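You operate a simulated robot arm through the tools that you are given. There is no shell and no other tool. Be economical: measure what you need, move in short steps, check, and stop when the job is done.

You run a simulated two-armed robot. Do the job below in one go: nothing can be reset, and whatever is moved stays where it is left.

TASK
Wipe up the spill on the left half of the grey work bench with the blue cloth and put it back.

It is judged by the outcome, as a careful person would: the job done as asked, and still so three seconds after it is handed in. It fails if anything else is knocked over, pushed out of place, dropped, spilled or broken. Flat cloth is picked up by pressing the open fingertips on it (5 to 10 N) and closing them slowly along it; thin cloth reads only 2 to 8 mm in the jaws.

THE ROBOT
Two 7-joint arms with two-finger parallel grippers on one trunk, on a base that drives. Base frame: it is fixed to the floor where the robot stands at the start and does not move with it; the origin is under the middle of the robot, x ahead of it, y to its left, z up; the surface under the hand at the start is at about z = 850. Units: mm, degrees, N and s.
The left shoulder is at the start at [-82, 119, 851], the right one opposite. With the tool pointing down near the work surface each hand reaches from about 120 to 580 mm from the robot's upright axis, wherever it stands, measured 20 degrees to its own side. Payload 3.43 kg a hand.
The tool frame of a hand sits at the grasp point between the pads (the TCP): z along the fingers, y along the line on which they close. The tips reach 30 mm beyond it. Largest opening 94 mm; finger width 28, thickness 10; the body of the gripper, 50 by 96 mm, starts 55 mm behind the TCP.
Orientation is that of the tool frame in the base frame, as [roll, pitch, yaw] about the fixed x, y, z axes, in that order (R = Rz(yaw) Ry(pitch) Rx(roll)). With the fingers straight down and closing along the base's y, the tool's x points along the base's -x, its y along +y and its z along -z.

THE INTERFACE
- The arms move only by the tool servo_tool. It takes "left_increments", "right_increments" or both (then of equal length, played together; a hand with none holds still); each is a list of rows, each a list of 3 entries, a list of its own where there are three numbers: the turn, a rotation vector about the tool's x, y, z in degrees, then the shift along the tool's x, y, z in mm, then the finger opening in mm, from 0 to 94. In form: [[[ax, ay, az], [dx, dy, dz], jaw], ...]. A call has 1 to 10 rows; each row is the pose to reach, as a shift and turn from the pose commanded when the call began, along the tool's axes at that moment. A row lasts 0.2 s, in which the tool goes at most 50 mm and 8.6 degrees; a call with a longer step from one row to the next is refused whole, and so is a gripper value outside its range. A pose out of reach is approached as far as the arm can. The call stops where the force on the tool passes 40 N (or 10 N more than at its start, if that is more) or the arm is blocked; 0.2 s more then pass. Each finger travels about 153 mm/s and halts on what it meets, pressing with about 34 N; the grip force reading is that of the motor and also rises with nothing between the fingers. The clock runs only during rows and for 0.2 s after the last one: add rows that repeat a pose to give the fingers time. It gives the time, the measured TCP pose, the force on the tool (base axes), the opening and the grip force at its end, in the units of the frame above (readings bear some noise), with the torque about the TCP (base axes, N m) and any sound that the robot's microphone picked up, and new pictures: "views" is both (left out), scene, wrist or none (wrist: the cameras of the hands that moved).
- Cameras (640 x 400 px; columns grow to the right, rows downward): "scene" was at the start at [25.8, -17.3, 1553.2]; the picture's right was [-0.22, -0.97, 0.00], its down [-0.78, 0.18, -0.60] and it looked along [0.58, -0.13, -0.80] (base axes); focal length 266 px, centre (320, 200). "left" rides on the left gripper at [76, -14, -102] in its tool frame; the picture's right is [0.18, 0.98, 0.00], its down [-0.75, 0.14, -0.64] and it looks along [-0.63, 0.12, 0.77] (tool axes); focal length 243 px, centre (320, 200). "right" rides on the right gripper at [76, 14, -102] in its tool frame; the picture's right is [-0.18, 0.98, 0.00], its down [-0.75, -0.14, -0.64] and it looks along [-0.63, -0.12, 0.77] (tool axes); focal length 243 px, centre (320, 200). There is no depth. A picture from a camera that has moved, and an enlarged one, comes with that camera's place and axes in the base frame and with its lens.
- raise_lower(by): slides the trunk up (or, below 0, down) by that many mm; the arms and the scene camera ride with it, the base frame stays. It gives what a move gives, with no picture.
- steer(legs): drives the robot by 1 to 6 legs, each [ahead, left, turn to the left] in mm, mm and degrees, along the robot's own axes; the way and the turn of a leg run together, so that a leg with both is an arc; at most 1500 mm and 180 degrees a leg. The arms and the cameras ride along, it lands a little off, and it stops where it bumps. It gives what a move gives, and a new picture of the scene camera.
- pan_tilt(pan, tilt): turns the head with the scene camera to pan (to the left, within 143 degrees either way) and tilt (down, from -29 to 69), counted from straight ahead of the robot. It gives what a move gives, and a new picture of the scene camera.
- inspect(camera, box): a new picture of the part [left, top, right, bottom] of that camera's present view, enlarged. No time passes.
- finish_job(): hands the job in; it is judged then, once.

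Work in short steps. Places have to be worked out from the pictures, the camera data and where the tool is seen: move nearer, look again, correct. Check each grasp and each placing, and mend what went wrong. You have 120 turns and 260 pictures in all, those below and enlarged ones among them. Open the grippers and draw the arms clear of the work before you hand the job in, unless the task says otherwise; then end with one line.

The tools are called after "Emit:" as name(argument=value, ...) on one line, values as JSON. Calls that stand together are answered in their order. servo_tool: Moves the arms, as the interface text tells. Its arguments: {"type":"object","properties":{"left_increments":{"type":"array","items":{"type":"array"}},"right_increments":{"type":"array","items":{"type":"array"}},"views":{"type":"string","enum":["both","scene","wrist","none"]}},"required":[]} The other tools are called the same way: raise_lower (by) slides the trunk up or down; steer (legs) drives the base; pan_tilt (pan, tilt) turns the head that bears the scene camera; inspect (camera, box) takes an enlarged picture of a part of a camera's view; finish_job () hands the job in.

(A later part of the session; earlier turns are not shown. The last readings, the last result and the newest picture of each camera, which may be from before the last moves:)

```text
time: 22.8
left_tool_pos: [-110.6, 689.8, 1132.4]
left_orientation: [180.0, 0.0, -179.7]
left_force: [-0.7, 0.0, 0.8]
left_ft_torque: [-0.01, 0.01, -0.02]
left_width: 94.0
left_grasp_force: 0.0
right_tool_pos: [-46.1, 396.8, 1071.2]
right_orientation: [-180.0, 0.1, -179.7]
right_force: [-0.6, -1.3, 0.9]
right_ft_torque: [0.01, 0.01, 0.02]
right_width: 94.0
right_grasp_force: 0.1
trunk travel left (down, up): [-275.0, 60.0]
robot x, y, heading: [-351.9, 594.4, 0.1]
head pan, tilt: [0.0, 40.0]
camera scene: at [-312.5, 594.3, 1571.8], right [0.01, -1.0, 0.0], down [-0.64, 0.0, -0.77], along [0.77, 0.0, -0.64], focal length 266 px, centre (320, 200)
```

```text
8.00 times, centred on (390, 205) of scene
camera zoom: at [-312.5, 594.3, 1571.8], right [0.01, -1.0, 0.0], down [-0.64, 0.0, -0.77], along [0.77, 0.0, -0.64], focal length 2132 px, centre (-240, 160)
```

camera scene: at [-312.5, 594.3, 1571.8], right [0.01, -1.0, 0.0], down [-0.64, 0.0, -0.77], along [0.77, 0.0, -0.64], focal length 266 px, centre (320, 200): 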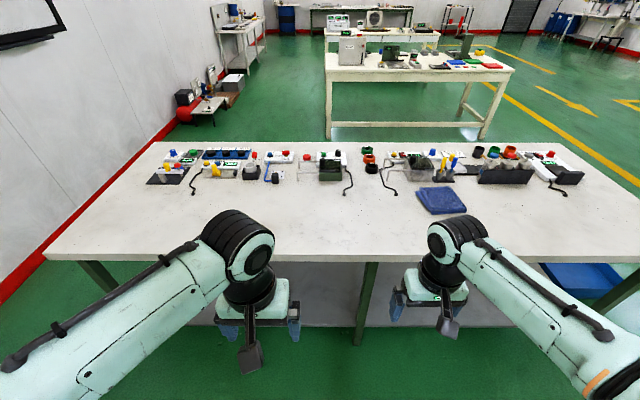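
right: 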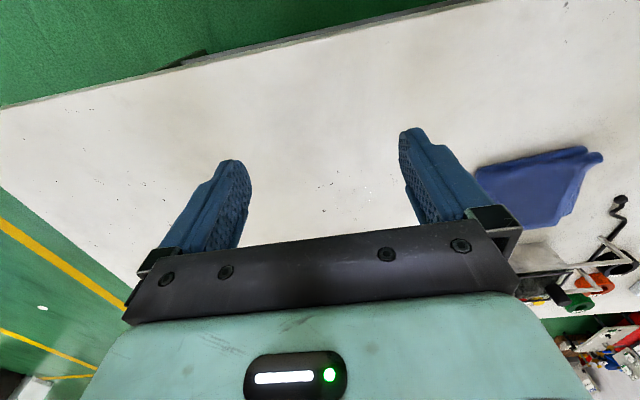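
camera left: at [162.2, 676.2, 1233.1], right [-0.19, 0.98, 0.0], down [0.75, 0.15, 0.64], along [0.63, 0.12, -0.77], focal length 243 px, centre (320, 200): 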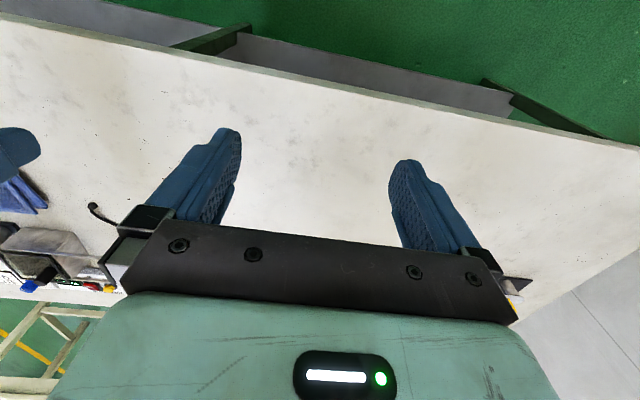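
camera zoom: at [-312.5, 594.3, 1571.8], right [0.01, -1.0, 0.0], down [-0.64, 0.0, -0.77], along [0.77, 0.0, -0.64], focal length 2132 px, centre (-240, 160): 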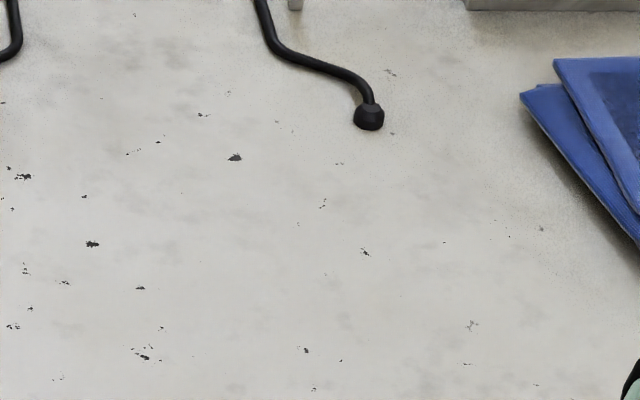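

There is a clear puddle about 80 mm wide near (512,-190). The bench's labels read from its far side, from which this is the left half; still, I check the robot-left part for another puddle from a shifted viewpoint.

Emit:
steer(legs=[[0, 450, 0]])

Emit:
inspect(camera="scene", box=[180, 170, 300, 245])

Emit:
inspect(camera="scene", box=[270, 175, 370, 238])

Emit:
inspect(camera="scene", box=[350, 175, 450, 238])

Emit:
inspect(camera="scene", box=[280, 220, 400, 295])

```text
time: 27.3
left_tool_pos: [-112.8, 1138.1, 1130.4]
left_orientation: [-180.0, 0.0, -179.7]
left_force: [0.2, -0.2, -0.5]
left_ft_torque: [-0.01, -0.01, 0.0]
left_width: 93.8
left_grasp_force: 0.1
right_tool_pos: [-49.6, 843.9, 1068.6]
right_orientation: [-180.0, 0.0, -179.6]
right_force: [0.3, 0.8, -0.1]
right_ft_torque: [0.0, -0.04, 0.02]
right_width: 93.7
right_grasp_force: 0.0
trunk travel left (down, up): [-275.0, 60.0]
robot x, y, heading: [-355.3, 1042.1, 0.6]
head pan, tilt: [0.0, 40.0]
camera scene: at [-314.8, 1042.3, 1571.8], right [0.01, -1.0, 0.0], down [-0.64, 0.0, -0.77], along [0.77, 0.0, -0.64], focal length 266 px, centre (320, 200)
```

scene: 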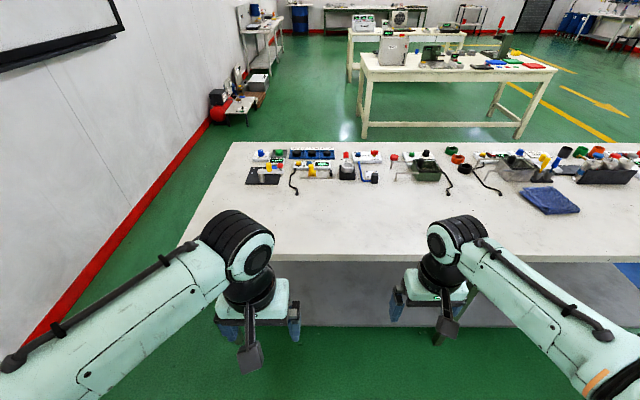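

```text
5.33 times, centred on (240, 208) of scene
camera zoom: at [-314.8, 1042.3, 1571.8], right [0.01, -1.0, 0.0], down [-0.64, 0.0, -0.77], along [0.77, 0.0, -0.64], focal length 1421 px, centre (747, 160)
```

zoom: 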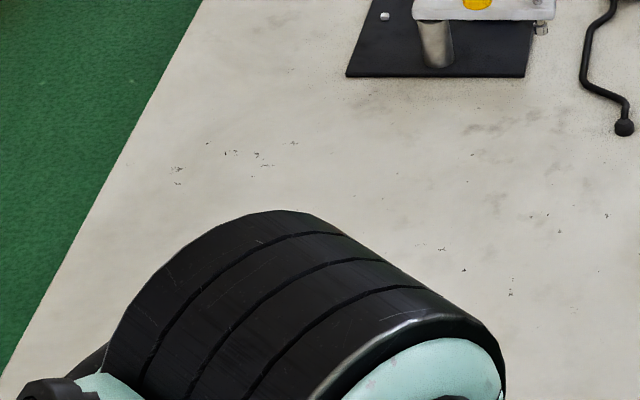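

```text
6.35 times, centred on (320, 206) of scene
camera zoom: at [-314.8, 1042.3, 1571.8], right [0.01, -1.0, 0.0], down [-0.64, 0.0, -0.77], along [0.77, 0.0, -0.64], focal length 1692 px, centre (320, 159)
```

zoom: 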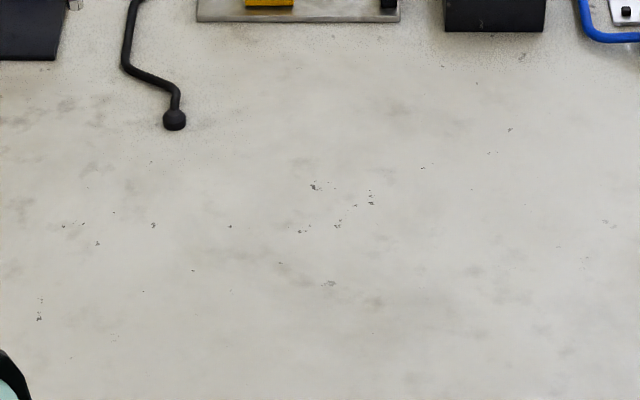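

```text
6.35 times, centred on (400, 206) of scene
camera zoom: at [-314.8, 1042.3, 1571.8], right [0.01, -1.0, 0.0], down [-0.64, 0.0, -0.77], along [0.77, 0.0, -0.64], focal length 1692 px, centre (-188, 159)
```

zoom: 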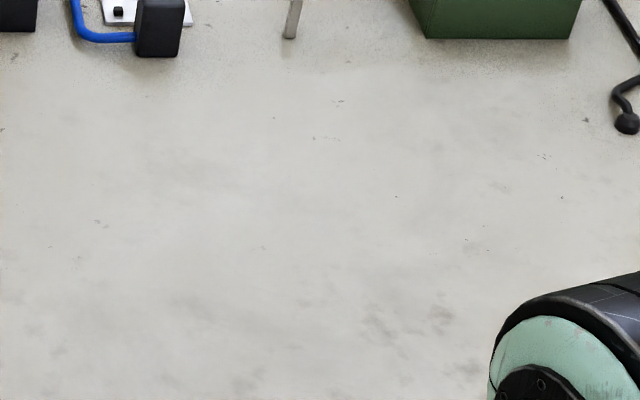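

```text
5.33 times, centred on (340, 258) of scene
camera zoom: at [-314.8, 1042.3, 1571.8], right [0.01, -1.0, 0.0], down [-0.64, 0.0, -0.77], along [0.77, 0.0, -0.64], focal length 1421 px, centre (213, -107)
```

zoom: 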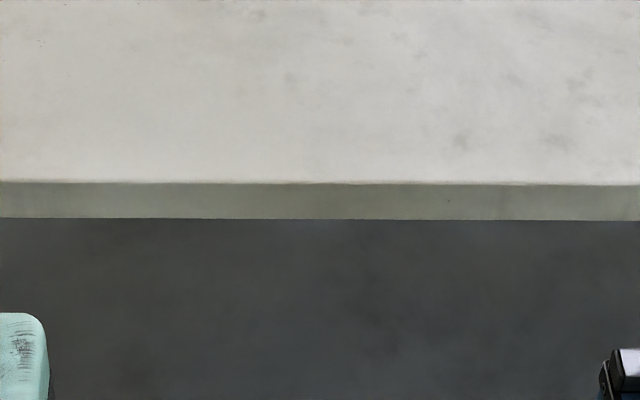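

No puddle on the robot-left part. So the spill is the one near (512,-190); I drive back in front of cloth and spill.

Emit:
steer(legs=[[0, -1000, 0], [355, 0, -0.5]])

Emit:
pan_tilt(pan=-15, tilt=50)

Emit:
inspect(camera="scene", box=[240, 120, 400, 220])

Emit:
inspect(camera="right", box=[200, 100, 440, 250])

```text
time: 38.3
left_tool_pos: [244.8, 115.4, 1132.0]
left_orientation: [-180.0, 0.0, 178.4]
left_force: [-0.3, -0.7, 0.0]
left_ft_torque: [-0.01, 0.03, -0.01]
left_width: 93.9
left_grasp_force: 0.0
right_tool_pos: [298.8, -179.9, 1071.2]
right_orientation: [180.0, 0.0, 178.2]
right_force: [-0.5, -0.1, -1.4]
right_ft_torque: [0.04, 0.01, -0.02]
right_width: 94.2
right_grasp_force: 0.0
trunk travel left (down, up): [-275.0, 60.0]
robot x, y, heading: [-2.2, 28.8, -1.6]
head pan, tilt: [0.0, 40.0]
camera scene: at [39.9, 26.9, 1571.7], right [-0.03, -1.0, 0.0], down [-0.64, 0.02, -0.77], along [0.77, -0.02, -0.64], focal length 266 px, centre (320, 200)
```

scene: 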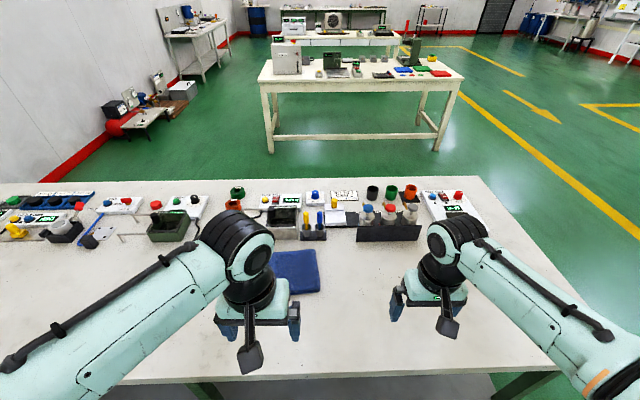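

```text
time: 39.1
left_tool_pos: [245.7, 116.2, 1132.0]
left_orientation: [180.0, 0.0, 178.3]
left_force: [0.4, 0.3, 0.0]
left_ft_torque: [-0.02, 0.0, -0.01]
left_width: 94.2
left_grasp_force: 0.1
right_tool_pos: [297.8, -180.0, 1071.2]
right_orientation: [180.0, 0.0, 178.3]
right_force: [0.0, 0.3, -0.5]
right_ft_torque: [0.03, 0.01, -0.01]
right_width: 94.3
right_grasp_force: 0.0
trunk travel left (down, up): [-275.0, 60.0]
robot x, y, heading: [0.1, 26.5, -1.6]
head pan, tilt: [-15.0, 50.0]
camera scene: at [28.2, 7.4, 1557.6], right [-0.29, -0.96, 0.0], down [-0.73, 0.22, -0.64], along [0.62, -0.18, -0.77], focal length 266 px, centre (320, 200)
```

scene: 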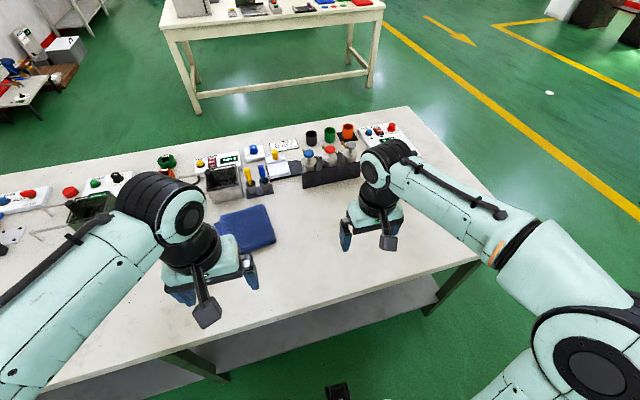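

```text
4.00 times, centred on (320, 170) of scene
camera zoom: at [28.2, 7.4, 1557.6], right [-0.29, -0.96, 0.0], down [-0.73, 0.22, -0.64], along [0.62, -0.18, -0.77], focal length 1066 px, centre (320, 320)
```

zoom: 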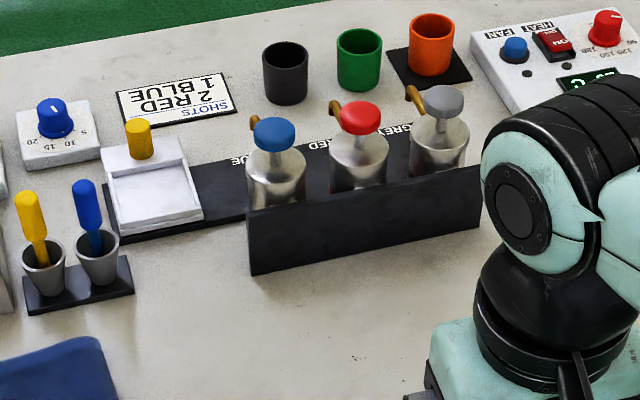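

```text
2.67 times, centred on (320, 175) of right
camera zoom: at [221.5, -163.1, 1172.8], right [0.21, 0.98, 0.0], down [0.75, -0.16, 0.64], along [0.63, -0.14, -0.77], focal length 647 px, centre (320, 267)
```

zoom: 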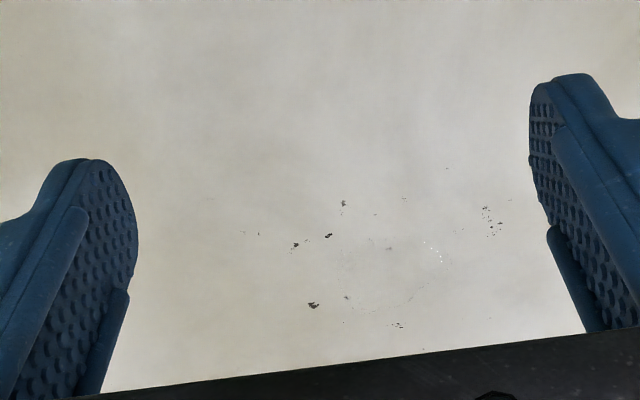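

The wrist view confirms a clear puddle with glints at about (500,-178). Because such a puddle is so faint, I make one more sweep of the robot-left part with the wrist cameras before wiping.

Emit:
servo_tool(left_increments=[[[0, 0, 0], [-25, 0, 30], 94], [[0, 0, 0], [-55, 0, 60], 94]], views="none")

Emit:
steer(legs=[[0, 620, 0]])

Emit:
inspect(camera="left", box=[170, 50, 470, 238])

Emit:
inspect(camera="right", box=[170, 50, 470, 238])

Emit:
steer(legs=[[0, 400, 0]])

Emit:
inspect(camera="left", box=[170, 50, 470, 238])

Emit:
inspect(camera="right", box=[170, 50, 470, 238])

```text
time: 39.7
left_tool_pos: [298.1, 114.1, 1071.0]
left_orientation: [-180.0, -0.1, 178.2]
left_force: [-0.7, 0.2, -1.7]
left_ft_torque: [0.02, 0.01, 0.02]
left_width: 94.1
left_grasp_force: 0.1
right_tool_pos: [299.0, -180.2, 1070.7]
right_orientation: [-180.0, 0.0, 178.3]
right_force: [0.8, 0.0, -0.4]
right_ft_torque: [0.02, 0.04, 0.02]
right_width: 93.7
right_grasp_force: 0.1
trunk travel left (down, up): [-275.0, 60.0]
robot x, y, heading: [-1.4, 28.5, -1.8]
head pan, tilt: [-15.0, 50.0]
```

```text
time: 45.6
left_tool_pos: [315.4, 735.1, 1070.0]
left_orientation: [179.9, 0.1, 178.3]
left_force: [-0.4, 0.2, 0.0]
left_ft_torque: [0.01, 0.04, -0.03]
left_width: 94.0
left_grasp_force: 0.1
right_tool_pos: [315.4, 441.5, 1070.3]
right_orientation: [-180.0, 0.0, 178.5]
right_force: [0.0, 0.1, 0.1]
right_ft_torque: [0.03, 0.0, -0.01]
right_width: 94.1
right_grasp_force: 0.0
trunk travel left (down, up): [-275.0, 60.0]
robot x, y, heading: [18.1, 649.2, -2.1]
head pan, tilt: [-15.0, 50.0]
camera scene: at [45.9, 628.5, 1557.6], right [-0.28, -0.96, 0.0], down [-0.73, 0.22, -0.64], along [0.62, -0.18, -0.77], focal length 266 px, centre (320, 200)
```

scene: 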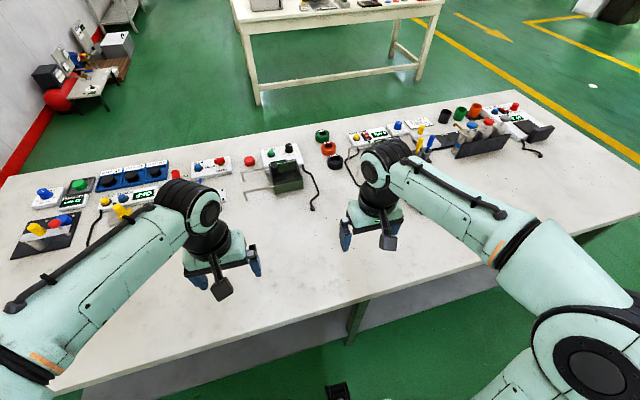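

```text
2.13 times, centred on (320, 144) of left
camera zoom: at [237.4, 723.2, 1171.6], right [-0.16, 0.99, 0.0], down [0.76, 0.12, 0.64], along [0.63, 0.1, -0.77], focal length 516 px, centre (320, 319)
```

zoom: 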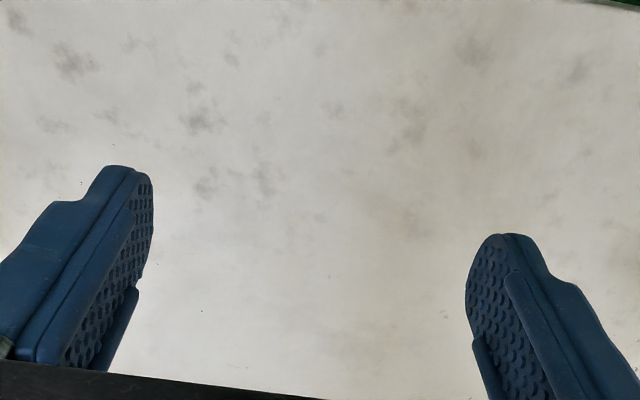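

```text
2.13 times, centred on (320, 144) of right
camera zoom: at [239.5, 458.4, 1172.7], right [0.21, 0.98, 0.0], down [0.75, -0.16, 0.64], along [0.63, -0.14, -0.77], focal length 516 px, centre (320, 319)
```

zoom: 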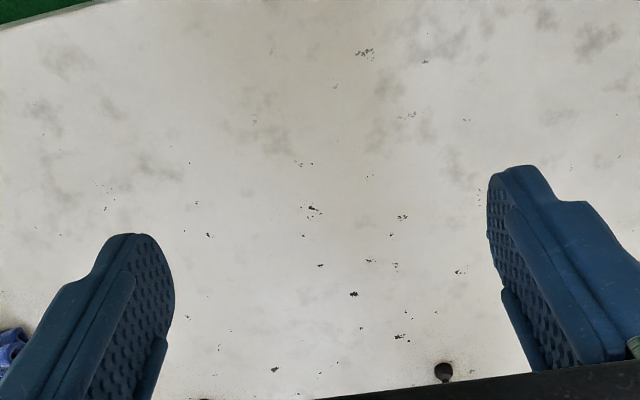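

```text
time: 49.6
left_tool_pos: [325.8, 1124.8, 1070.0]
left_orientation: [180.0, 0.1, 178.2]
left_force: [0.1, -0.2, 0.1]
left_ft_torque: [0.0, -0.02, 0.01]
left_width: 93.9
left_grasp_force: 0.1
right_tool_pos: [324.8, 831.3, 1069.6]
right_orientation: [180.0, 0.0, 178.1]
right_force: [0.9, -0.1, 0.1]
right_ft_torque: [-0.02, 0.02, 0.01]
right_width: 93.9
right_grasp_force: 0.0
trunk travel left (down, up): [-275.0, 60.0]
robot x, y, heading: [33.3, 1041.9, -1.9]
head pan, tilt: [-15.0, 50.0]
camera scene: at [57.4, 1020.1, 1557.6], right [-0.29, -0.96, 0.0], down [-0.73, 0.22, -0.64], along [0.62, -0.19, -0.77], focal length 266 px, centre (320, 200)
```

scene: 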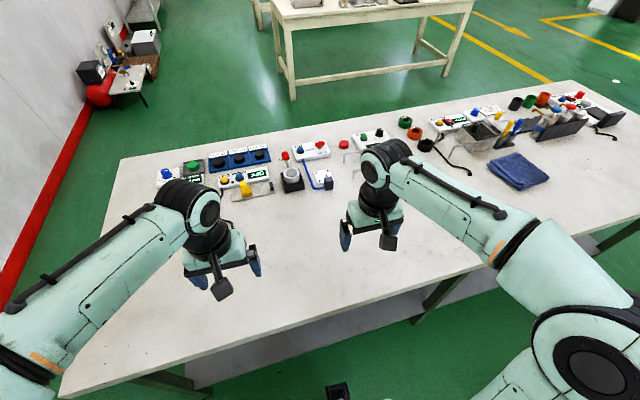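

```text
2.13 times, centred on (320, 144) of left
camera zoom: at [249.5, 1113.8, 1171.6], right [-0.15, 0.99, 0.0], down [0.76, 0.12, 0.64], along [0.63, 0.1, -0.77], focal length 516 px, centre (320, 319)
```

zoom: 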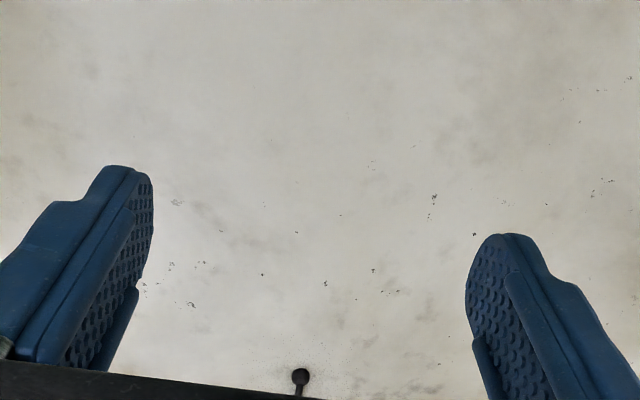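

```text
2.13 times, centred on (320, 144) of right
camera zoom: at [250.2, 849.0, 1172.8], right [0.22, 0.98, 0.0], down [0.75, -0.17, 0.64], along [0.63, -0.14, -0.77], focal length 516 px, centre (320, 319)
```

zoom: 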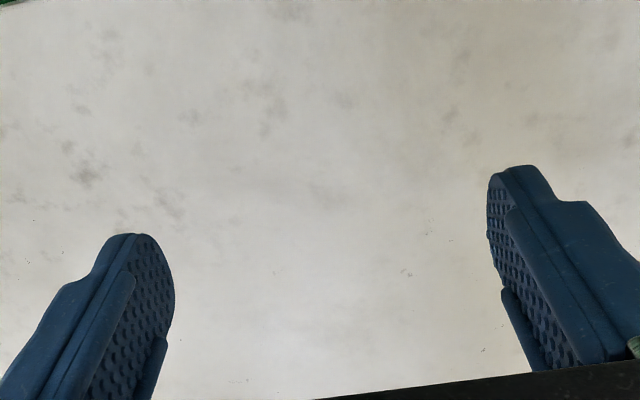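

No other puddle exists, so the one at (500,-178) is the spill. I return to about (40,50) with heading zero.

Emit:
steer(legs=[[0, 0, 2], [0, -992, 0], [10, 0, 0]])

Emit:
inspect(camera="right", box=[0, 0, 640, 400])

Emit:
inspect(camera="left", box=[0, 0, 640, 400])

```text
time: 55.3
left_tool_pos: [316.4, 584.5, 1071.1]
left_orientation: [180.0, 0.0, 180.0]
left_force: [-0.7, -0.3, 0.4]
left_ft_torque: [0.01, 0.01, -0.01]
left_width: 93.8
left_grasp_force: 0.0
right_tool_pos: [324.7, 291.4, 1070.2]
right_orientation: [-180.0, 0.0, -179.8]
right_force: [-0.3, -0.2, -1.0]
right_ft_torque: [0.01, 0.01, 0.02]
right_width: 93.8
right_grasp_force: 0.0
trunk travel left (down, up): [-275.0, 60.0]
robot x, y, heading: [23.9, 491.3, 0.3]
head pan, tilt: [-15.0, 50.0]
stopped in leg 2: the robot was blocked; the commanded pose is now the measured one
camera scene: at [49.2, 470.3, 1557.6], right [-0.26, -0.97, 0.0], down [-0.74, 0.2, -0.64], along [0.62, -0.17, -0.77], focal length 266 px, centre (320, 200)
```

scene: 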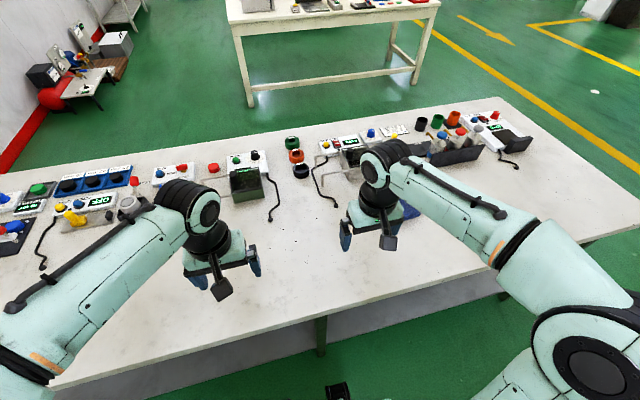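

```text
1.00 times, centred on (320, 200) of right (not enlarged: the box is as wide or as high as the picture)
camera zoom: at [247.7, 305.7, 1172.7], right [0.18, 0.98, 0.0], down [0.75, -0.14, 0.64], along [0.63, -0.12, -0.77], focal length 243 px, centre (320, 200)
```

zoom: 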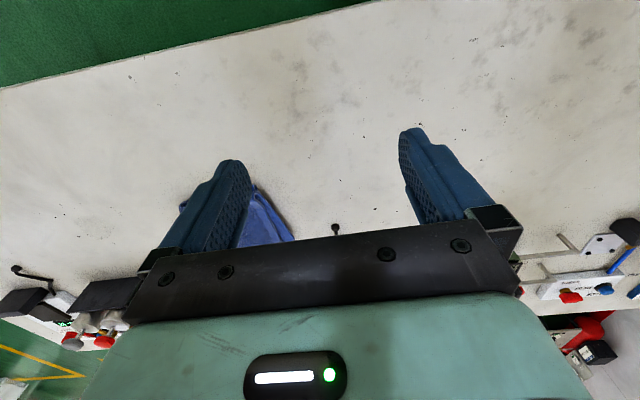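

```text
1.00 times, centred on (320, 200) of left (not enlarged: the box is as wide or as high as the picture)
camera zoom: at [238.3, 570.8, 1171.6], right [-0.18, 0.98, 0.0], down [0.75, 0.14, 0.64], along [0.63, 0.12, -0.77], focal length 243 px, centre (320, 200)
```

zoom: 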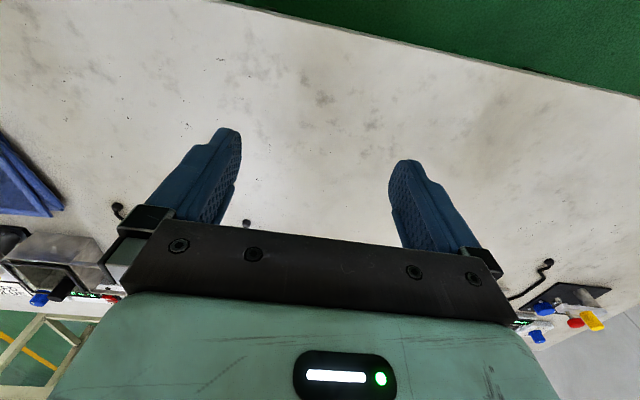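

The robot touched the bench's middle leg at x=24; I back off before continuing right.

Emit:
steer(legs=[[-80, 0, -0.3], [0, -445, 0], [70, 0, 0]])

Emit:
inspect(camera="right", box=[0, 0, 640, 400])

Emit:
inspect(camera="left", box=[0, 0, 640, 400])

```text
time: 61.0
left_tool_pos: [305.6, 145.0, 1070.6]
left_orientation: [180.0, 0.1, 179.6]
left_force: [0.6, -0.2, -0.2]
left_ft_torque: [0.01, 0.0, 0.0]
left_width: 94.1
left_grasp_force: 0.0
right_tool_pos: [312.5, -149.1, 1070.0]
right_orientation: [180.0, -0.2, 179.7]
right_force: [0.0, 0.6, -0.3]
right_ft_torque: [0.0, 0.03, 0.01]
right_width: 94.1
right_grasp_force: 0.1
trunk travel left (down, up): [-275.0, 60.0]
robot x, y, heading: [8.2, 51.2, -0.2]
head pan, tilt: [-15.0, 50.0]
camera scene: at [38.7, 32.1, 1557.5], right [-0.26, -0.96, 0.0], down [-0.74, 0.2, -0.64], along [0.62, -0.17, -0.77], focal length 266 px, centre (320, 200)
```

scene: 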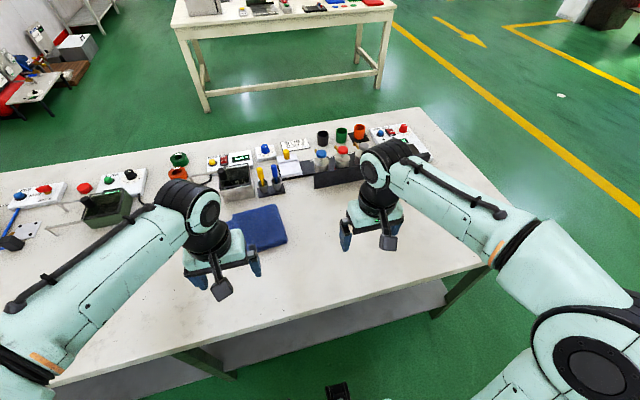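

```text
1.00 times, centred on (320, 200) of right (not enlarged: the box is as wide or as high as the picture)
camera zoom: at [235.8, -133.8, 1172.5], right [0.19, 0.98, 0.0], down [0.75, -0.14, 0.64], along [0.63, -0.12, -0.77], focal length 243 px, centre (320, 200)
```

zoom: 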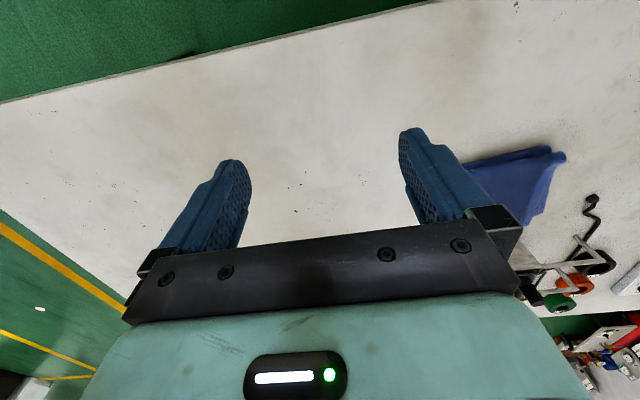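

```text
1.00 times, centred on (320, 200) of left (not enlarged: the box is as wide or as high as the picture)
camera zoom: at [227.9, 131.0, 1171.4], right [-0.18, 0.98, 0.0], down [0.75, 0.14, 0.64], along [0.63, 0.12, -0.77], focal length 243 px, centre (320, 200)
```

zoom: 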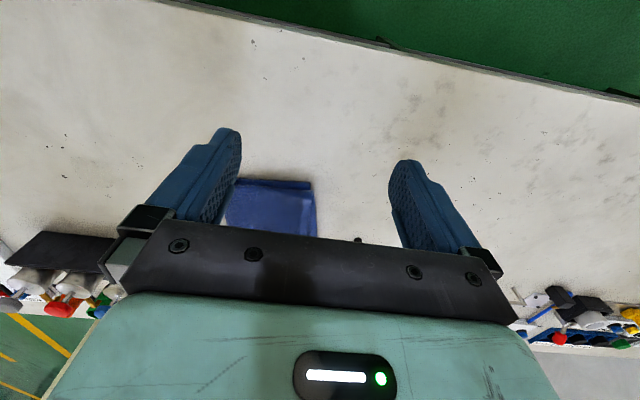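

Now I zoom in on the cloth to measure its corners.

Emit:
inspect(camera="scene", box=[200, 140, 360, 240])

Emit:
inspect(camera="right", box=[400, 100, 600, 225])

Emit:
inspect(camera="right", box=[240, 130, 400, 230])

```text
4.00 times, centred on (280, 190) of scene
camera zoom: at [38.7, 32.1, 1557.5], right [-0.26, -0.96, 0.0], down [-0.74, 0.2, -0.64], along [0.62, -0.17, -0.77], focal length 1066 px, centre (480, 240)
```

zoom: 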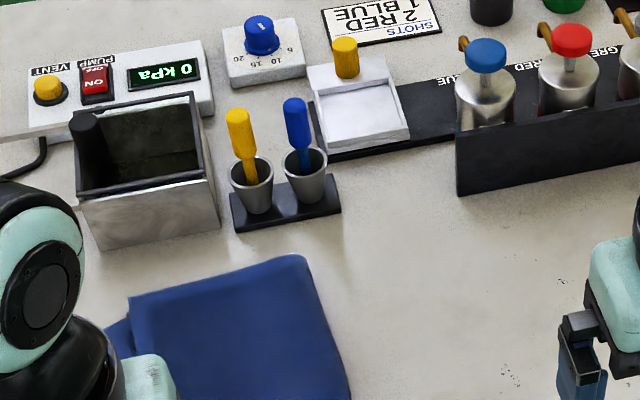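

```text
3.20 times, centred on (500, 162) of right
camera zoom: at [235.8, -133.8, 1172.5], right [0.19, 0.98, 0.0], down [0.75, -0.14, 0.64], along [0.63, -0.12, -0.77], focal length 776 px, centre (-256, 320)
```

zoom: 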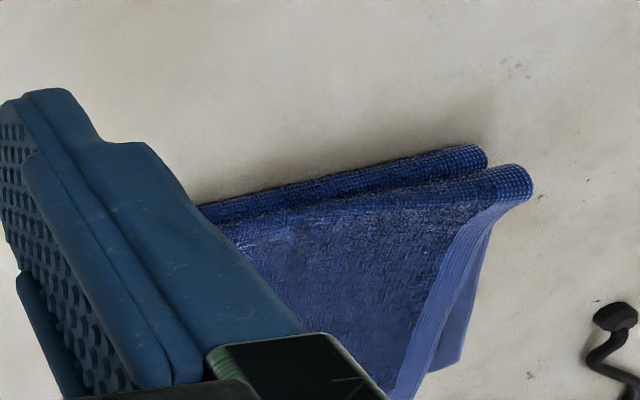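

```text
4.00 times, centred on (320, 180) of right
camera zoom: at [235.8, -133.8, 1172.5], right [0.19, 0.98, 0.0], down [0.75, -0.14, 0.64], along [0.63, -0.12, -0.77], focal length 970 px, centre (320, 280)
```

zoom: 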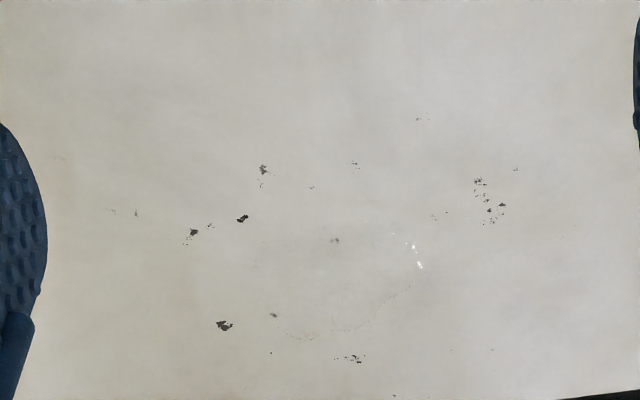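

The puddle spans about x 468–535, y −212…−142; the cloth about x 475–625, y 15–170. I move the left hand aside and bring the right hand high above the cloth.

Emit:
servo_tool(left_increments=[[[0, 0, 0], [0, 40, 0], 94], [[0, 0, 0], [0, 80, 0], 94], [[0, 0, 0], [0, 120, 0], 94], [[0, 0, 0], [0, 160, 0], 94], [[0, 0, 0], [0, 160, 0], 94], [[0, 0, 0], [0, 160, 0], 94], [[0, 0, 0], [0, 160, 0], 94], [[0, 0, 0], [0, 160, 0], 94]], right_increments=[[[0, 0, 0], [0, 0, 0], 94], [[0, 0, 0], [-20, 30, 0], 94], [[0, 0, 0], [-45, 70, 0], 94], [[0, 0, 0], [-75, 105, 0], 94], [[0, 0, 0], [-110, 140, 0], 94], [[0, 0, 0], [-145, 175, 0], 94], [[0, 0, 0], [-180, 208, 0], 94], [[0, 0, 0], [-205, 237, 0], 94]], views="both")

```text
time: 62.8
left_tool_pos: [304.7, 302.3, 1069.4]
left_orientation: [-180.0, 0.0, 179.7]
left_force: [0.0, -0.3, 0.0]
left_ft_torque: [0.02, -0.03, 0.0]
left_width: 94.2
left_grasp_force: 0.1
right_tool_pos: [480.4, 59.0, 1062.3]
right_orientation: [-179.9, 0.0, 179.8]
right_force: [0.0, -0.3, -0.3]
right_ft_torque: [0.01, 0.0, 0.0]
right_width: 93.9
right_grasp_force: 0.0
right hand out of reach, approached as far as the arm can: row 7, 8
trunk travel left (down, up): [-275.0, 60.0]
robot x, y, heading: [11.2, 54.5, -0.5]
head pan, tilt: [-15.0, 50.0]
camera scene: at [36.7, 31.2, 1557.6], right [-0.26, -0.96, 0.0], down [-0.74, 0.2, -0.64], along [0.62, -0.17, -0.77], focal length 266 px, centre (320, 200)
camera right: at [402.9, 74.0, 1165.4], right [0.19, 0.98, 0.0], down [0.75, -0.14, 0.64], along [0.63, -0.12, -0.77], focal length 243 px, centre (320, 200)
camera left: at [228.7, 288.1, 1170.9], right [-0.18, 0.98, 0.0], down [0.75, 0.14, 0.64], along [0.63, 0.12, -0.77], focal length 243 px, centre (320, 200)
```

scene: 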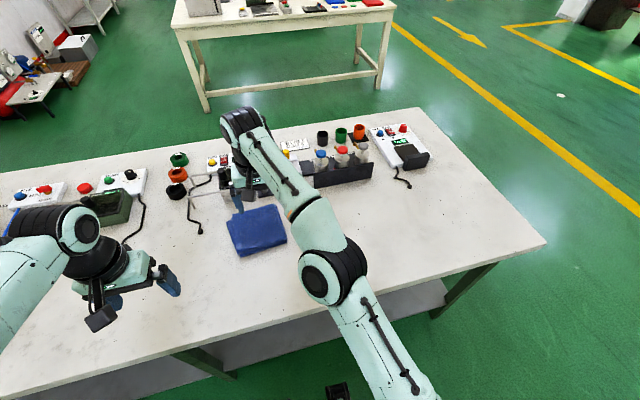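
right: 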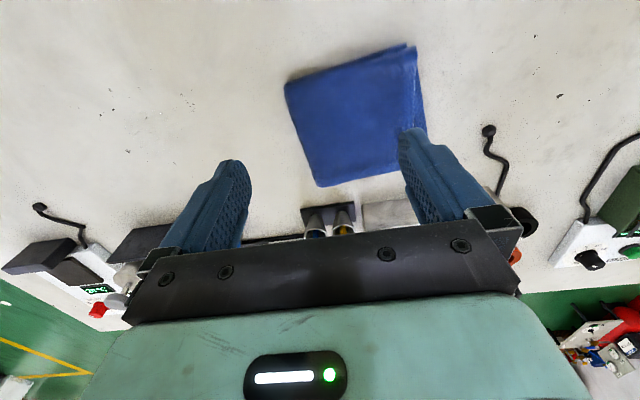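
left: 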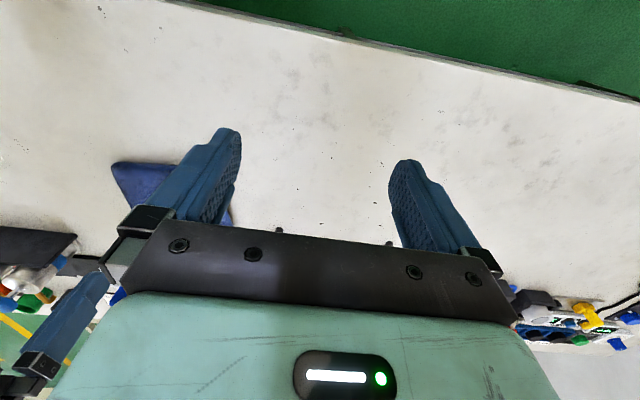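

The hand was at its reach limit while high; the cloth centre is near (543,93). I descend to about z 940 where reach is longer.

Emit:
servo_tool(right_increments=[[[0, 0, 0], [0, 0, 40], 94], [[0, 0, 0], [0, 0, 80], 94], [[0, 0, 0], [0, 0, 120], 94], [[0, 0, 0], [0, 0, 120], 94]], views="wrist")

```text
time: 63.8
left_tool_pos: [307.5, 302.8, 1068.7]
left_orientation: [179.9, 0.0, 179.7]
left_force: [0.1, 0.5, 0.2]
left_ft_torque: [0.03, 0.01, 0.03]
left_width: 94.1
left_grasp_force: 0.1
right_tool_pos: [479.5, 57.7, 940.9]
right_orientation: [-180.0, 0.0, 179.8]
right_force: [0.2, -0.3, -0.5]
right_ft_torque: [-0.04, 0.02, 0.04]
right_width: 94.1
right_grasp_force: 0.2
trunk travel left (down, up): [-275.0, 60.0]
robot x, y, heading: [10.0, 54.7, -0.4]
head pan, tilt: [-15.0, 50.0]
camera right: at [403.1, 74.1, 1043.7], right [0.19, 0.98, 0.0], down [0.75, -0.15, 0.64], along [0.63, -0.12, -0.77], focal length 243 px, centre (320, 200)
```

right: 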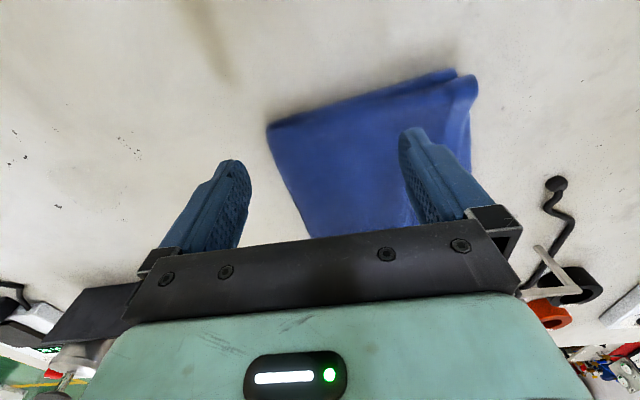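

I shift the hand over the cloth centre, (543,93), at this height.

Emit:
servo_tool(right_increments=[[[0, 0, 0], [-25, 15, 0], 94], [[0, 0, 0], [-50, 30, 0], 94], [[0, 0, 0], [-62, 35, 0], 94], [[0, 0, 0], [-62, 35, 0], 94]], views="both")

```text
time: 64.8
left_tool_pos: [306.5, 302.4, 1069.6]
left_orientation: [179.9, 0.0, 179.7]
left_force: [-0.6, -0.4, 0.5]
left_ft_torque: [0.0, 0.0, 0.0]
left_width: 94.2
left_grasp_force: 0.0
right_tool_pos: [521.6, 81.3, 938.3]
right_orientation: [-180.0, -0.1, 179.7]
right_force: [0.0, 0.7, -0.1]
right_ft_torque: [-0.03, -0.04, 0.0]
right_width: 94.2
right_grasp_force: 0.0
right hand out of reach, approached as far as the arm can: row 2, 3, 4
trunk travel left (down, up): [-275.0, 60.0]
robot x, y, heading: [6.7, 52.5, -0.2]
head pan, tilt: [-15.0, 50.0]
camera scene: at [38.0, 32.5, 1557.6], right [-0.26, -0.96, 0.0], down [-0.74, 0.2, -0.64], along [0.62, -0.17, -0.77], focal length 266 px, centre (320, 200)
camera right: at [445.2, 95.7, 1040.3], right [0.19, 0.98, 0.0], down [0.75, -0.14, 0.64], along [0.63, -0.12, -0.77], focal length 243 px, centre (320, 200)
```

scene: 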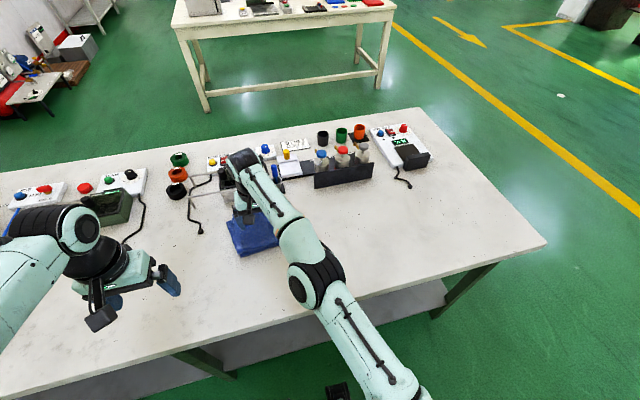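
right: 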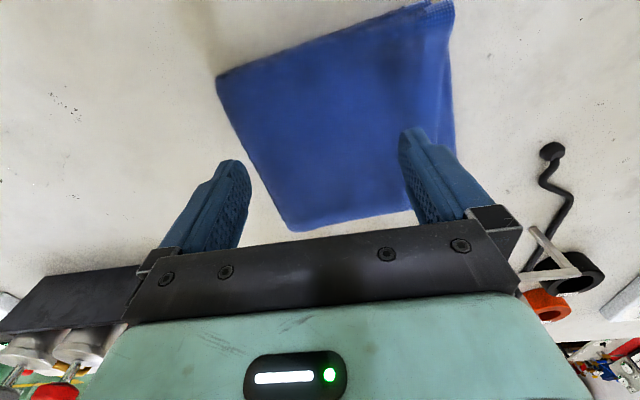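

The reach limit puts the hand at (522,81), still well within the cloth (y≈23–163 there). I descend in small steps with a slight shift left, watching the force.

Emit:
servo_tool(right_increments=[[[0, 0, 0], [0, 5, 15], 94], [[0, 0, 0], [-5, 10, 28], 94], [[0, 0, 0], [-8, 12, 33], 94], [[0, 0, 0], [-8, 12, 37], 94], [[0, 0, 0], [-8, 12, 37], 94]], views="wrist")

```text
time: 66.0
left_tool_pos: [307.4, 301.8, 1070.3]
left_orientation: [180.0, -0.1, 179.6]
left_force: [-0.5, 0.7, 0.6]
left_ft_torque: [-0.01, 0.0, -0.04]
left_width: 93.8
left_grasp_force: 0.0
right_tool_pos: [525.7, 91.7, 901.1]
right_orientation: [179.9, 0.0, 179.7]
right_force: [-1.0, 1.4, 0.3]
right_ft_torque: [0.0, 0.02, -0.02]
right_width: 94.1
right_grasp_force: 0.0
right hand out of reach, approached as far as the arm can: row 3, 4, 5
trunk travel left (down, up): [-275.0, 60.0]
robot x, y, heading: [7.8, 53.5, -0.2]
head pan, tilt: [-15.0, 50.0]
camera right: at [448.9, 107.2, 1003.5], right [0.19, 0.98, 0.0], down [0.75, -0.15, 0.64], along [0.63, -0.12, -0.77], focal length 243 px, centre (320, 200)
```

right: 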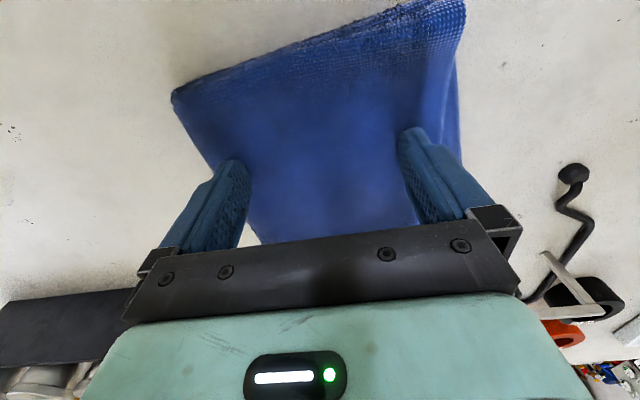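

No contact yet with tips at z≈871; I continue down in 3 mm steps.

Emit:
servo_tool(right_increments=[[[0, 0, 0], [0, 0, 4], 90], [[0, 0, 0], [0, 0, 8], 90], [[0, 0, 0], [0, 0, 11], 90], [[0, 0, 0], [0, 0, 11], 90]], views="none")

```text
time: 67.0
left_tool_pos: [306.5, 302.6, 1070.0]
left_orientation: [-179.9, 0.1, 179.7]
left_force: [-0.9, -0.9, -0.2]
left_ft_torque: [-0.02, -0.02, -0.01]
left_width: 94.3
left_grasp_force: 0.0
right_tool_pos: [525.7, 92.4, 891.7]
right_orientation: [179.9, 0.3, 179.8]
right_force: [0.6, 0.4, 11.8]
right_ft_torque: [0.0, -0.01, -0.01]
right_width: 89.3
right_grasp_force: 0.1
trunk travel left (down, up): [-275.0, 60.0]
robot x, y, heading: [11.9, 55.6, -0.1]
head pan, tilt: [-15.0, 50.0]
```

Contact at 11.8 N with the tips near z 862. I ease slightly and close the fingers slowly.

Emit:
servo_tool(right_increments=[[[0, 0, 0], [0, 0, -1], 85], [[0, 0, 0], [0, 0, -1], 77], [[0, 0, 0], [0, 0, -1], 69], [[0, 0, 0], [0, 0, -1], 60], [[0, 0, 0], [0, 0, -1], 51], [[0, 0, 0], [0, 0, -1], 42], [[0, 0, 0], [0, 0, -1], 32], [[0, 0, 0], [0, 0, -1], 22], [[0, 0, 0], [0, 0, -1], 12], [[0, 0, 0], [0, 0, -1], 3]], views="wrist")

```text
time: 69.2
left_tool_pos: [305.9, 303.2, 1069.8]
left_orientation: [-180.0, 0.0, 179.7]
left_force: [0.8, 0.1, 0.2]
left_ft_torque: [0.02, 0.0, 0.01]
left_width: 93.9
left_grasp_force: 0.1
right_tool_pos: [525.1, 92.0, 892.3]
right_orientation: [-179.9, 0.1, 179.7]
right_force: [0.1, -0.6, 13.1]
right_ft_torque: [-0.02, 0.02, 0.08]
right_width: 18.5
right_grasp_force: 33.6
trunk travel left (down, up): [-275.0, 60.0]
robot x, y, heading: [7.8, 54.0, -0.1]
head pan, tilt: [-15.0, 50.0]
camera right: at [448.1, 106.9, 994.0], right [0.19, 0.98, 0.0], down [0.75, -0.15, 0.64], along [0.63, -0.12, -0.77], focal length 243 px, centre (320, 200)
```

right: 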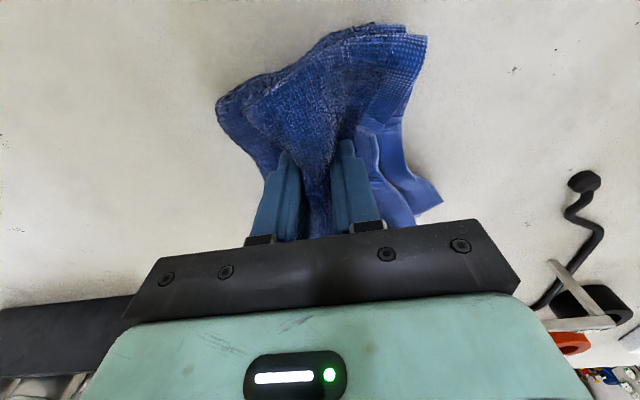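

The cloth is bunched between the fingers (18.5 mm, 34 N). I lift slowly and look.

Emit:
servo_tool(right_increments=[[[0, 0, 0], [0, 0, -8], 2], [[0, 0, 0], [0, 0, -20], 2], [[0, 0, 0], [0, 0, -35], 2], [[0, 0, 0], [5, 0, -50], 2], [[0, 0, 0], [10, 0, -65], 2]], views="both")

```text
time: 70.4
left_tool_pos: [306.3, 302.0, 1068.9]
left_orientation: [180.0, 0.0, 179.7]
left_force: [0.3, 1.0, -0.9]
left_ft_torque: [0.01, 0.03, 0.0]
left_width: 93.9
left_grasp_force: 0.0
right_tool_pos: [512.6, 90.8, 954.7]
right_orientation: [-179.9, -0.1, 179.8]
right_force: [-0.1, 0.5, -0.1]
right_ft_torque: [0.0, 0.01, 0.1]
right_width: 17.9
right_grasp_force: 34.2
right hand out of reach, approached as far as the arm can: row 3, 4, 5
trunk travel left (down, up): [-275.0, 60.0]
robot x, y, heading: [8.5, 54.5, -0.4]
head pan, tilt: [-15.0, 50.0]
camera scene: at [37.7, 32.2, 1557.6], right [-0.26, -0.96, 0.0], down [-0.74, 0.2, -0.64], along [0.62, -0.17, -0.77], focal length 266 px, centre (320, 200)
camera right: at [436.1, 106.9, 1057.5], right [0.19, 0.98, 0.0], down [0.75, -0.14, 0.64], along [0.63, -0.12, -0.77], focal length 243 px, centre (320, 200)
```

scene: 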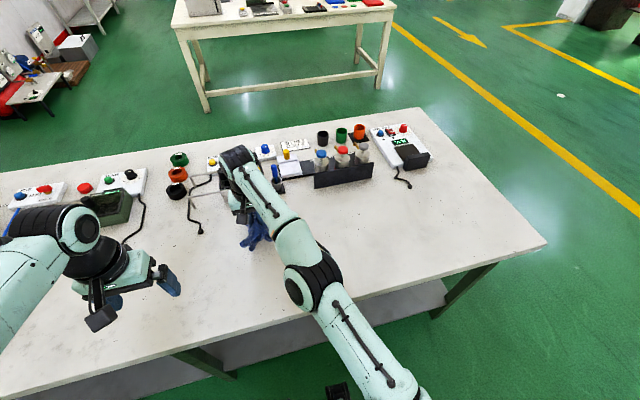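
right: 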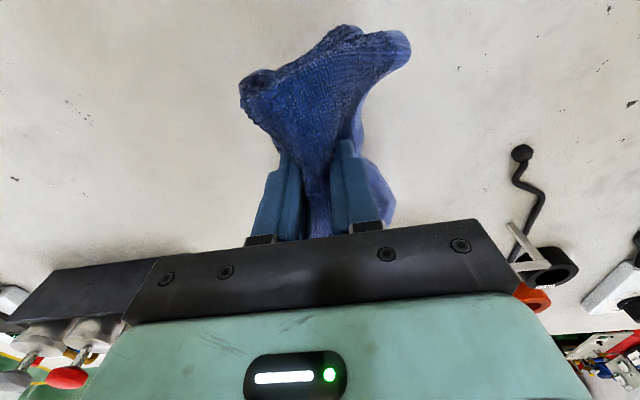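

The whole cloth hangs from the gripper. I carry it across to above the puddle at (500,-178).

Emit:
servo_tool(right_increments=[[[0, 0, 0], [8, -40, -10], 2], [[0, 0, 0], [12, -85, -15], 2], [[0, 0, 0], [12, -130, -15], 2], [[0, 0, 0], [12, -175, -10], 2], [[0, 0, 0], [12, -220, 0], 2], [[0, 0, 0], [12, -265, 10], 2], [[0, 0, 0], [12, -269, 10], 2]], views="both")

```text
time: 72.0
left_tool_pos: [306.1, 303.5, 1069.7]
left_orientation: [180.0, 0.0, 179.7]
left_force: [-0.2, 0.6, 0.8]
left_ft_torque: [0.01, -0.02, -0.02]
left_width: 93.8
left_grasp_force: 0.1
right_tool_pos: [544.9, -178.2, 957.3]
right_orientation: [-179.9, -0.1, 179.8]
right_force: [-0.5, 0.5, -0.7]
right_ft_torque: [-0.03, 0.02, 0.06]
right_width: 18.0
right_grasp_force: 34.9
right hand out of reach, approached as far as the arm can: row 1, 2, 3, 4, 5, 6, 7
trunk travel left (down, up): [-275.0, 60.0]
robot x, y, heading: [9.4, 52.0, -0.3]
head pan, tilt: [-15.0, 50.0]
camera scene: at [37.8, 32.7, 1557.6], right [-0.26, -0.96, 0.0], down [-0.74, 0.2, -0.64], along [0.62, -0.17, -0.77], focal length 266 px, centre (320, 200)
camera right: at [468.7, -162.9, 1058.9], right [0.19, 0.98, 0.0], down [0.75, -0.14, 0.64], along [0.63, -0.12, -0.77], focal length 243 px, centre (320, 200)
```

scene: 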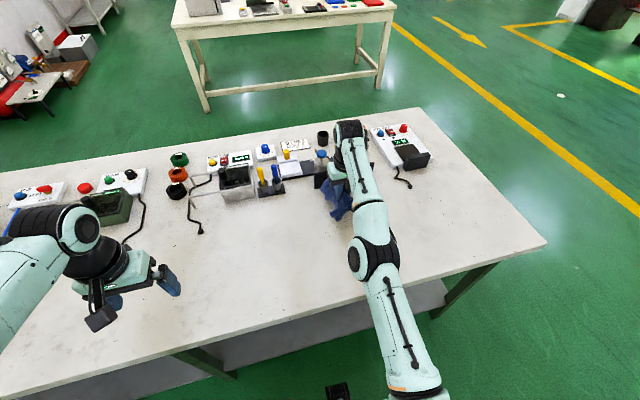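
right: 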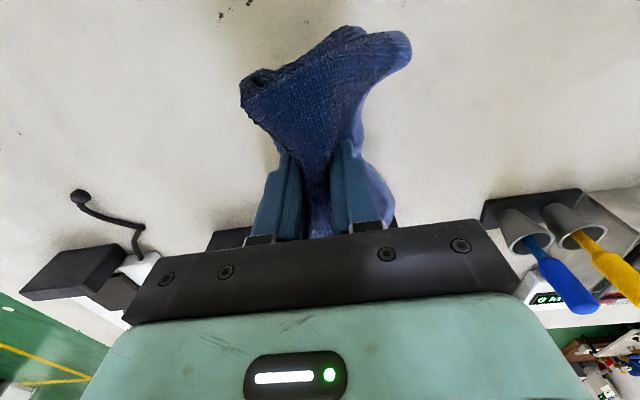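

The commanded pose had run ahead; the hand is at x=545. I move back to x=500 and lower the cloth onto the puddle.

Emit:
servo_tool(right_increments=[[[0, 0, 0], [25, 0, 0], 2], [[0, 0, 0], [45, 0, 10], 2], [[0, 0, 0], [45, 0, 25], 2], [[0, 0, 0], [45, 0, 40], 2], [[0, 0, 0], [45, 0, 52], 2], [[0, 0, 0], [45, 0, 52], 2]], views="wrist")

```text
time: 73.4
left_tool_pos: [306.8, 303.2, 1068.8]
left_orientation: [180.0, -0.2, 179.8]
left_force: [0.2, -0.3, -0.2]
left_ft_torque: [0.0, -0.01, -0.03]
left_width: 94.4
left_grasp_force: 0.0
right_tool_pos: [553.9, -183.5, 915.5]
right_orientation: [-179.9, -0.1, 179.7]
right_force: [-0.3, 0.0, 1.0]
right_ft_torque: [0.01, 0.03, 0.09]
right_width: 18.2
right_grasp_force: 34.4
right hand out of reach, approached as far as the arm can: row 1, 2, 3, 4, 5, 6
trunk travel left (down, up): [-275.0, 60.0]
robot x, y, heading: [7.7, 52.1, -0.2]
head pan, tilt: [-15.0, 50.0]
camera right: at [477.7, -168.7, 1017.7], right [0.19, 0.98, 0.0], down [0.75, -0.15, 0.64], along [0.63, -0.12, -0.77], focal length 243 px, centre (320, 200)
```

right: 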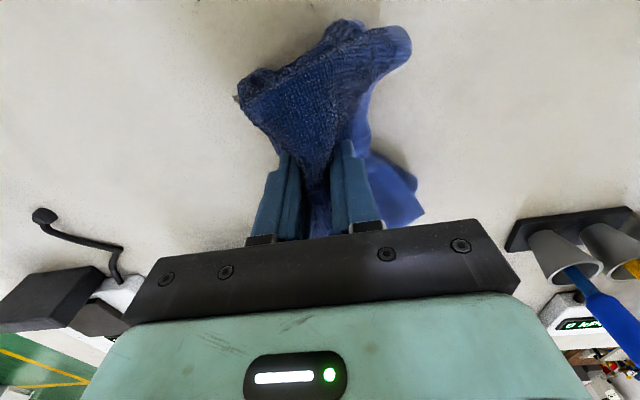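

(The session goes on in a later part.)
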